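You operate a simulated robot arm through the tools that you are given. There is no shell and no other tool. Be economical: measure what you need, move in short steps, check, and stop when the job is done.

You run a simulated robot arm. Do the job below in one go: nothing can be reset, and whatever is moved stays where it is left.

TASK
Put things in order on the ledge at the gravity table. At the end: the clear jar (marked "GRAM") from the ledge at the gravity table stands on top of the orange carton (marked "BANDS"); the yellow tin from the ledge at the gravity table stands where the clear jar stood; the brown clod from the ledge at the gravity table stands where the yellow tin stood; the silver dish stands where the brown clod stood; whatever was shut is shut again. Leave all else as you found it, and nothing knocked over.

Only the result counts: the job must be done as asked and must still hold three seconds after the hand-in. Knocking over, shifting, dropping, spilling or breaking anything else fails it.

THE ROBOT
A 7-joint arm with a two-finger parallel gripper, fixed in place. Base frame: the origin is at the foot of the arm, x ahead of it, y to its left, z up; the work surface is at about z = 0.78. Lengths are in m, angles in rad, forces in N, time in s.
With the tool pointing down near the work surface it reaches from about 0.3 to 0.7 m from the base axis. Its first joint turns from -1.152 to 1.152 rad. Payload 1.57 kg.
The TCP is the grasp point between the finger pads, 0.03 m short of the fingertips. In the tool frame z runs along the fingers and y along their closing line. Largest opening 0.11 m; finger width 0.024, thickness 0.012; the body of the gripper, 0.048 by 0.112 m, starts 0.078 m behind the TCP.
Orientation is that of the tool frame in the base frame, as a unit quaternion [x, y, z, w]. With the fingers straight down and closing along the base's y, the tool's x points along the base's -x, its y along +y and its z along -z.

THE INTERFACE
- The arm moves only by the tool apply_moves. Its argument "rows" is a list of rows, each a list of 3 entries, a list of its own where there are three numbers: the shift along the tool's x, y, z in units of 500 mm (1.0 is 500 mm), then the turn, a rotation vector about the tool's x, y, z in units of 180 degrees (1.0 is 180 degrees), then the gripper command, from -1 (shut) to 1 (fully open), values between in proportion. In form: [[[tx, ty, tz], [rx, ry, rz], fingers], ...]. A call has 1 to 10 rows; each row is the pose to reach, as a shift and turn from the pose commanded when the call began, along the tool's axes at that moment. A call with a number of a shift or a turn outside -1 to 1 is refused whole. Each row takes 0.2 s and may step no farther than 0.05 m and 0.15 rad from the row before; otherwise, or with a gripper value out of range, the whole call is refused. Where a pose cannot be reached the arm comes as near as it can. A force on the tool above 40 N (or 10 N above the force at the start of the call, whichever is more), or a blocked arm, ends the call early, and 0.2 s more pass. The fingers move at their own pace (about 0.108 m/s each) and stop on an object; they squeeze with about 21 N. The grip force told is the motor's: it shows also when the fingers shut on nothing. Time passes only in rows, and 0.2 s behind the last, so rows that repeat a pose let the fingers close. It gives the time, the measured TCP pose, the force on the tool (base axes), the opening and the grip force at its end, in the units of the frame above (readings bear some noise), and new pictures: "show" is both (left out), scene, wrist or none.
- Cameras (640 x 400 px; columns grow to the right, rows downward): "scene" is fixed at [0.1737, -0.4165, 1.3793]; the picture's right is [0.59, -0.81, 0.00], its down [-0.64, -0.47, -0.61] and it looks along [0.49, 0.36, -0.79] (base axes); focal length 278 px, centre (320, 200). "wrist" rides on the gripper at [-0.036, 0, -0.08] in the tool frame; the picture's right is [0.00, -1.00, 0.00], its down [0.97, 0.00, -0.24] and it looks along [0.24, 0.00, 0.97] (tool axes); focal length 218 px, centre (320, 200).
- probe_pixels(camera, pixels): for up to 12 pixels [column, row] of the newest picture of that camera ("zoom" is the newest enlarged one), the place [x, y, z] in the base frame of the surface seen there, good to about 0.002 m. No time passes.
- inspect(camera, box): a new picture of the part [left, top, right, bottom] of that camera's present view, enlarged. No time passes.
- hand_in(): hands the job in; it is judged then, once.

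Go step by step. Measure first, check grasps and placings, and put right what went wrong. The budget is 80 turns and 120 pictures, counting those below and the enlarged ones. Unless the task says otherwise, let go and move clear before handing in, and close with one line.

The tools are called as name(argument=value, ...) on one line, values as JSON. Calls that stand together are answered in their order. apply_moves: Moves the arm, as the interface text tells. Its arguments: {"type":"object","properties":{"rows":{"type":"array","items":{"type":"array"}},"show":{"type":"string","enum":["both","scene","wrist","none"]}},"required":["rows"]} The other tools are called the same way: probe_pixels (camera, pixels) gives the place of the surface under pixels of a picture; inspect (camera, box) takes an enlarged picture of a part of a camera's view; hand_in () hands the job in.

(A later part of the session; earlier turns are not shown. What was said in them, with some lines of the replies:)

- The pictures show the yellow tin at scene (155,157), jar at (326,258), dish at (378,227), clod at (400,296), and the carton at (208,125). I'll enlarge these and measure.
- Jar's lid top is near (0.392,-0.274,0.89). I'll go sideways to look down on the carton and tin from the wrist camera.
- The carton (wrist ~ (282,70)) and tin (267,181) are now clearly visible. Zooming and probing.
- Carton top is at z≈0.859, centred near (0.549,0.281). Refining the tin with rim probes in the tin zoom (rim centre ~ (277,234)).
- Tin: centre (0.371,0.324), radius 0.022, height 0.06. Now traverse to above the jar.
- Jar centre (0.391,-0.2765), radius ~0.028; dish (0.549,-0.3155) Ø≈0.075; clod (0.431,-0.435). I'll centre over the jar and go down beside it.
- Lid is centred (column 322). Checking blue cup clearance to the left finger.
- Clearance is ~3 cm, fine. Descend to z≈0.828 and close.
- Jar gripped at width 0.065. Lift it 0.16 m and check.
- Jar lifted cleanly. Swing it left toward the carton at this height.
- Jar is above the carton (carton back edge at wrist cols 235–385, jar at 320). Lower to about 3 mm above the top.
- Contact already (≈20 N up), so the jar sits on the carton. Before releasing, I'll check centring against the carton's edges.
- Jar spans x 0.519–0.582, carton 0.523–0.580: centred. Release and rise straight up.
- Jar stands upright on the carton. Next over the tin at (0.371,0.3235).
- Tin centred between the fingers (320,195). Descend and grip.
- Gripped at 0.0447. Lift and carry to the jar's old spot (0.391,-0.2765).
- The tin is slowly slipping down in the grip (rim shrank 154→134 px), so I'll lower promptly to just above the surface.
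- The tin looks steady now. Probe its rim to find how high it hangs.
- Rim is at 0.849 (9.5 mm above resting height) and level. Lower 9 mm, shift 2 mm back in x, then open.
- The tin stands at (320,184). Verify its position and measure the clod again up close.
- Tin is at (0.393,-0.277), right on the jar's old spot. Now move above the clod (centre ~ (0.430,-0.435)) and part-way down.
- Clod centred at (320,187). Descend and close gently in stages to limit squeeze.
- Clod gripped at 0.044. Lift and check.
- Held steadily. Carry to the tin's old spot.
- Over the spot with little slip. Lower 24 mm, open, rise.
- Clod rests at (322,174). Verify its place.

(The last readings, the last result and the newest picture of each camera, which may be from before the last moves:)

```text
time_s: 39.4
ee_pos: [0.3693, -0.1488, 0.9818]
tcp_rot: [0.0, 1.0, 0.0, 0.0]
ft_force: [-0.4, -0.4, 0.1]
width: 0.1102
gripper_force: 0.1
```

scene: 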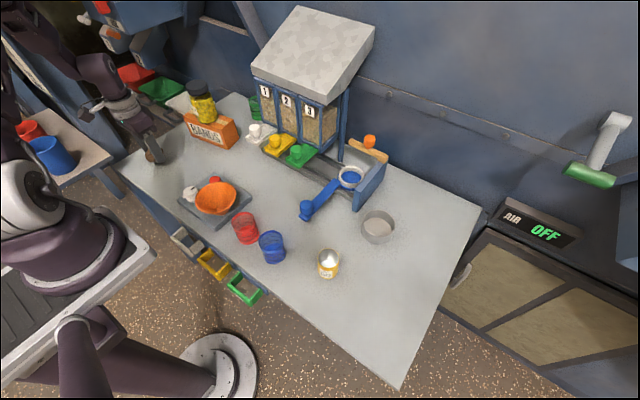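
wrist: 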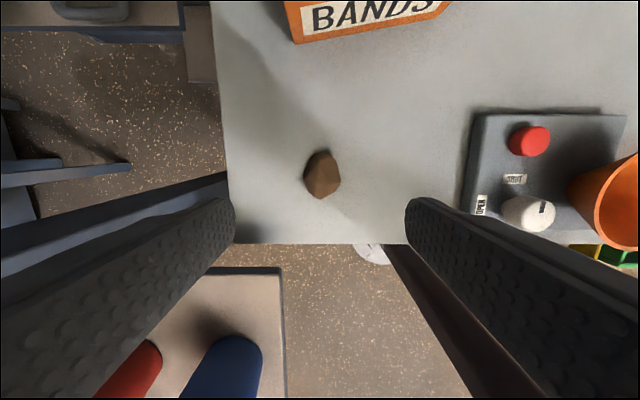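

Clod is at (0.374,0.3235), good. Move over toward the dish and look at surrounding clearance.

apply_moves(rows=[[[-0.03, -0.08, -0.04], [0, 0, 0], 1], [[-0.07, -0.16, -0.04], [0, 0, 0], 1], [[-0.12, -0.24, -0.04], [0, 0, 0], 1], [[-0.18, -0.3, -0.04], [0, 0, 0], 1], [[-0.26, -0.333, -0.04], [0, 0, 0], 1], [[-0.317, -0.333, -0.04], [0, 0, 0], 1], [[-0.357, -0.333, -0.04], [0, 0, 0], 1], [[-0.357, -0.333, -0.04], [0, 0, 0], 1]])

```text
time_s: 41.2
ee_pos: [0.5485, -0.3161, 1.0026]
tcp_rot: [0.0, 1.0, 0.0, 0.0]
ft_force: [0.9, 0.1, 0.7]
width: 0.11
gripper_force: 0.0
```

scene: 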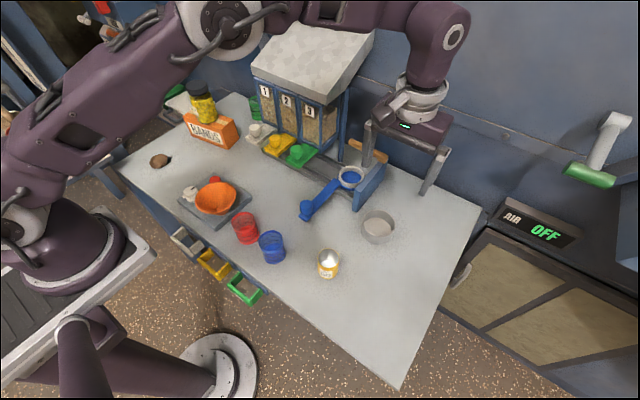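
wrist: 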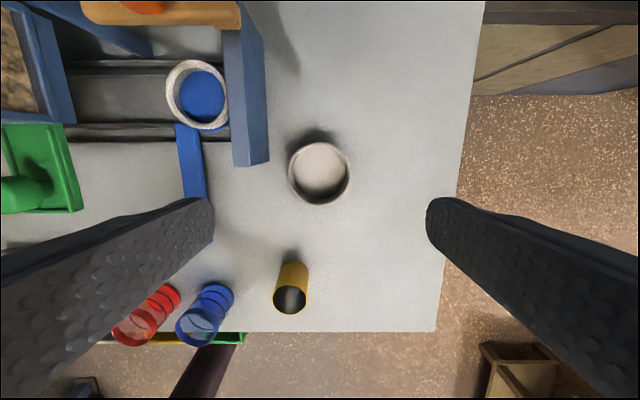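

probe_pixels(camera="wrist", pixels=[[250, 162], [267, 160], [240, 155], [262, 120], [247, 60], [291, 173], [348, 173], [320, 144], [320, 203], [320, 172], [258, 165]])

inspect(camera="wrist", box=[220, 100, 370, 220])

```text
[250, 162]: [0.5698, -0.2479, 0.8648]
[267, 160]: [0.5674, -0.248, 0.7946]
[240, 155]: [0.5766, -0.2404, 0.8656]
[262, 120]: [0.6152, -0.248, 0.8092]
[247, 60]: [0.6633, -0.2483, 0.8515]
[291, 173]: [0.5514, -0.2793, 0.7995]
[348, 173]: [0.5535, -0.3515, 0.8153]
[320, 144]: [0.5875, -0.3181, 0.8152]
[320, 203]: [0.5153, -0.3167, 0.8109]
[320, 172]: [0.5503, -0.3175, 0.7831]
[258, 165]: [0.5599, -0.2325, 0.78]
```

```text
3.33 times, centred on (295, 160) of wrist
```

zoom: 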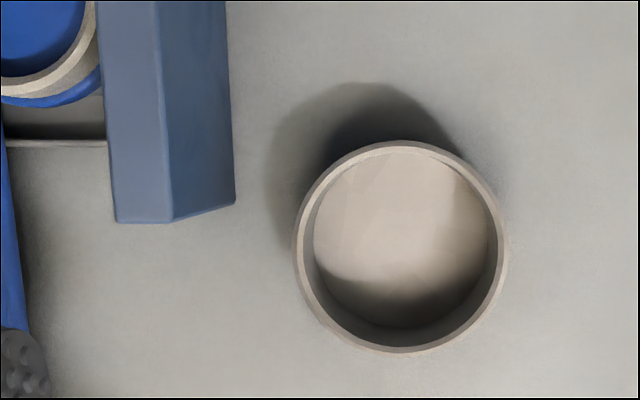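

Dish centre (0.550,-0.316); blue panel face at y=-0.248, x≥0.566. I'll narrow the opening to 0.092 for clearance, descend partway, then check.

apply_moves(rows=[[[-0.002, 0, 0], [0, 0, 0], 0.67], [[-0.002, 0, 0.09], [0, 0, 0], 0.67], [[-0.002, 0, 0.18], [0, 0, 0], 0.67], [[-0.002, 0, 0.26], [0, 0, 0], 0.67], [[-0.002, 0, 0.26], [0, 0, 0], 0.67]], show="wrist")

```text
time_s: 42.4
ee_pos: [0.5508, -0.3127, 0.8707]
tcp_rot: [-0.001, 1.0, 0.0, 0.0]
ft_force: [0.1, 0.5, -0.5]
width: 0.092
gripper_force: 0.1
```

wrist: 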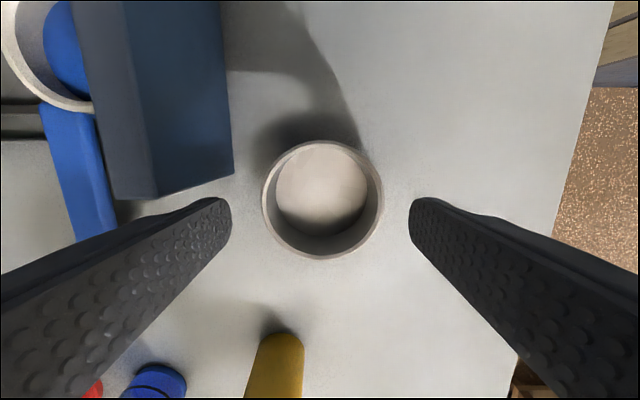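

Well centred (col 322). Descend the rest and close.

apply_moves(rows=[[[0, -0.001, 0.07], [0, 0, 0], 0.67], [[0, -0.001, 0.118], [0, 0, 0], 0.67], [[0, -0.001, 0.118], [0, 0, 0], 0.67], [[0, -0.001, 0.118], [0, 0, 0], 0.3], [[0, -0.001, 0.118], [0, 0, 0], 0.2], [[0, -0.001, 0.118], [0, 0, 0], 0.2]])

```text
time_s: 43.8
ee_pos: [0.5508, -0.3126, 0.8127]
tcp_rot: [0.0, 1.0, 0.0, 0.001]
ft_force: [-0.4, 0.1, 0.3]
width: 0.079
gripper_force: 20.6
```

scene: 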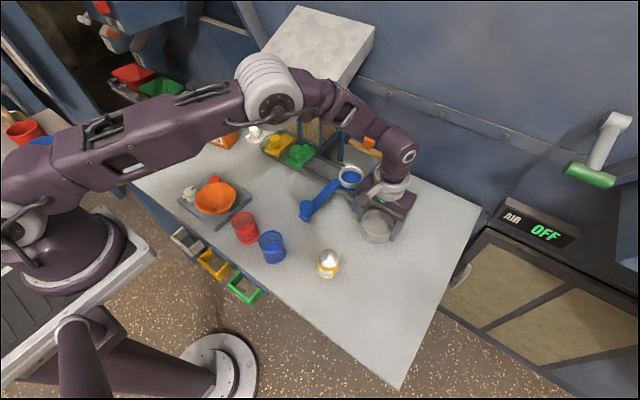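
wrist: 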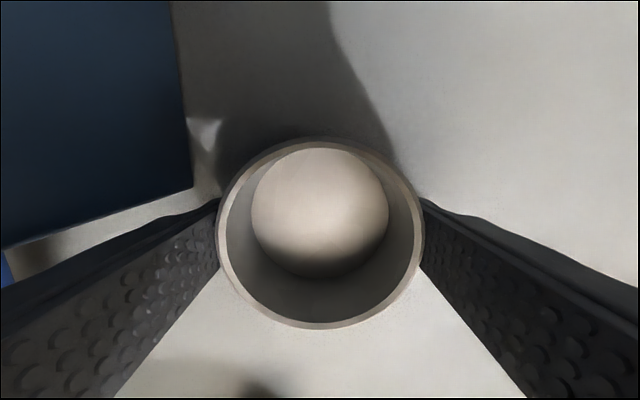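

Gripped at 0.079. Lift and move to the clod's old spot (0.430,-0.435).

apply_moves(rows=[[[0, 0, -0.04], [0, 0, 0], -1], [[0, 0, -0.12], [0, 0, 0], -1], [[0, 0, -0.2], [0, 0, 0], -1], [[0.05, -0.05, -0.2], [0, 0, 0], -1], [[0.11, -0.11, -0.2], [0, 0, 0], -1], [[0.17, -0.17, -0.2], [0, 0, 0], -1], [[0.24, -0.238, -0.2], [0, 0, 0], -1], [[0.24, -0.238, -0.2], [0, 0, 0], -1]])

```text
time_s: 45.6
ee_pos: [0.4268, -0.4346, 0.9133]
tcp_rot: [0.0, 1.0, 0.0, -0.001]
ft_force: [0.7, -0.5, 0.0]
width: 0.0793
gripper_force: 20.9
```

scene: 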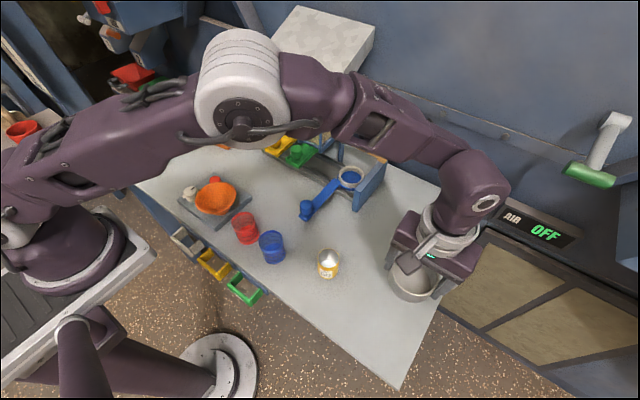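
wrist: 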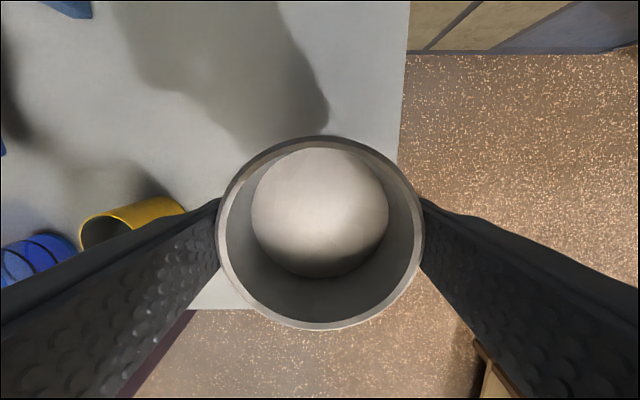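

No slip. Lower 99.5 mm, release to 0.095 opening and rise.

apply_moves(rows=[[[0, 0, 0.08], [0, 0, 0], -1], [[0, 0, 0.16], [0, 0, 0], -1], [[0, 0, 0.199], [0, 0, 0], -1], [[0, 0, 0.199], [0, 0, 0], -1], [[0, 0, 0.199], [0, 0, 0], 0.6], [[0, 0, 0.199], [0, 0, 0], 0.7], [[0, 0, 0.11], [0, 0, 0], 0.7], [[0, 0, 0.02], [0, 0, 0], 0.7], [[0, 0, -0.07], [0, 0, 0], 0.7], [[0, 0, -0.16], [0, 0, 0], 0.7]])

```text
time_s: 47.8
ee_pos: [0.4297, -0.4349, 0.9926]
tcp_rot: [0.0, 1.0, 0.0, -0.001]
ft_force: [0.2, -0.1, 1.4]
width: 0.0935
gripper_force: 0.0
```

scene: 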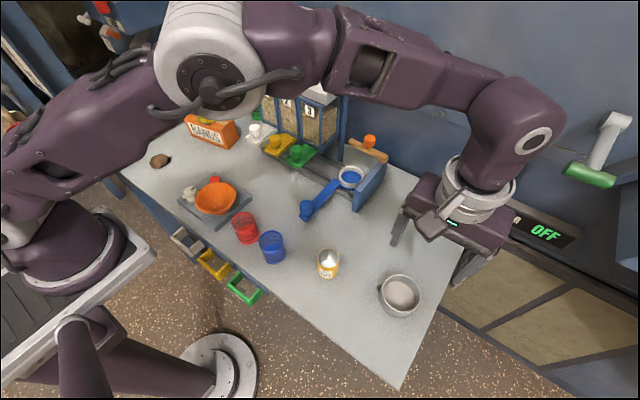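
wrist: 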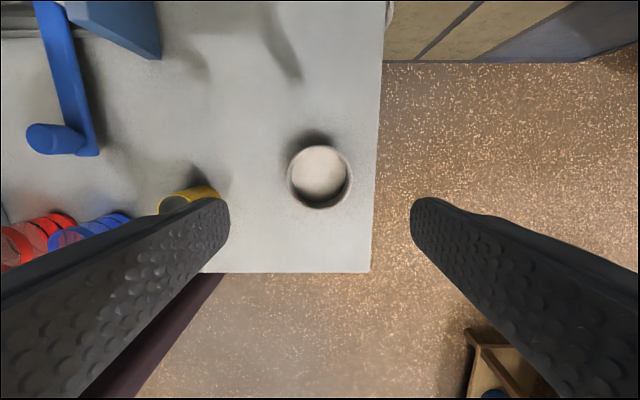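

Dish is placed. Rise and retreat to the start pose for a final look.

apply_moves(rows=[[[0, 0, -0.09], [0, 0, 0], 1], [[0, 0, -0.18], [0, 0, 0], 1], [[0, 0, -0.27], [0, 0, 0], 1], [[0.02, 0.08, -0.29], [0, 0, 0], 1], [[0.05, 0.17, -0.29], [0, 0, 0], 1], [[0.08, 0.26, -0.29], [0, 0, 0], 1], [[0.11, 0.35, -0.29], [0, 0, 0], 1], [[0.15, 0.44, -0.29], [0, 0, 0], 1], [[0.19, 0.53, -0.29], [0, 0, 0], 1], [[0.21, 0.61, -0.29], [0, 0, 0], 1]])

inspect(camera="scene", box=[110, 60, 450, 330])

probe_pixels(camera="scene", pixels=[[380, 290], [419, 293], [404, 275], [395, 308], [200, 88]])

```text
time_s: 50.0
ee_pos: [0.33, -0.13, 1.1358]
tcp_rot: [0.0, 1.0, 0.001, 0.0]
ft_force: [-0.2, -0.3, 0.8]
width: 0.1099
gripper_force: 0.2
out of reach, approached as far as the arm can: row 3
```

scene: 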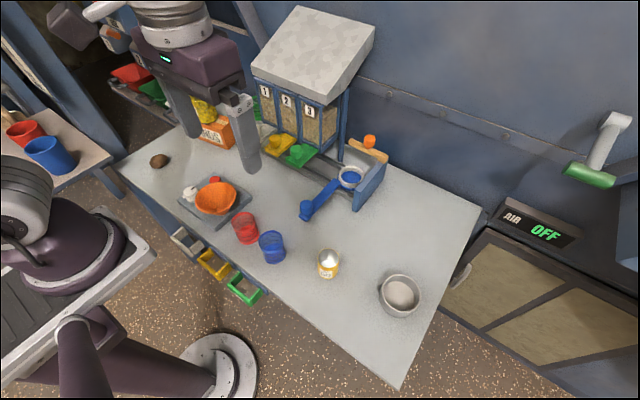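
wrist: 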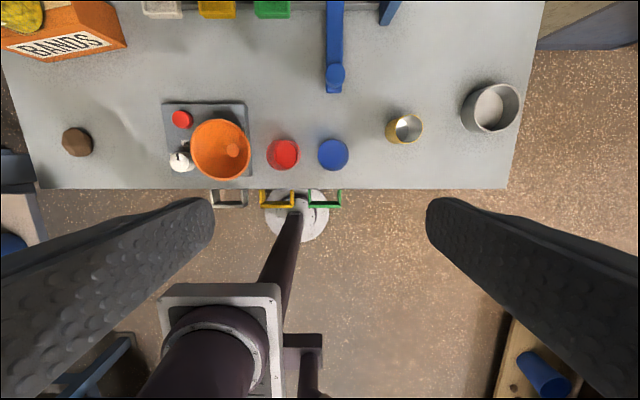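

```text
1.48 times, centred on (280, 195) of scene
```

zoom: 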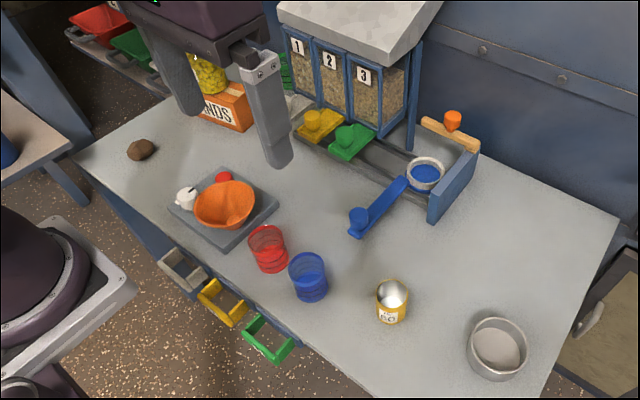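

```text
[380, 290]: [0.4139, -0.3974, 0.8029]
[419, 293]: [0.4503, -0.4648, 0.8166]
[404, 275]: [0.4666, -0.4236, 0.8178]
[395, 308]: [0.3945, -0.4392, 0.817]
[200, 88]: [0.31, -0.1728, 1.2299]
```

All four items stand in their places: the dish is centred near (0.43,-0.434), and the jar is still on the carton at wrist top left. Nothing else has moved, so I'm handing in.

hand_in()

```text
The job is handed in.
```

The job is handed in: the jar is on the BANDS carton, the tin is on the jar's old spot, the clod on the tin's, and the dish on the clod's. I opened nothing, and nothing else was moved or knocked over.
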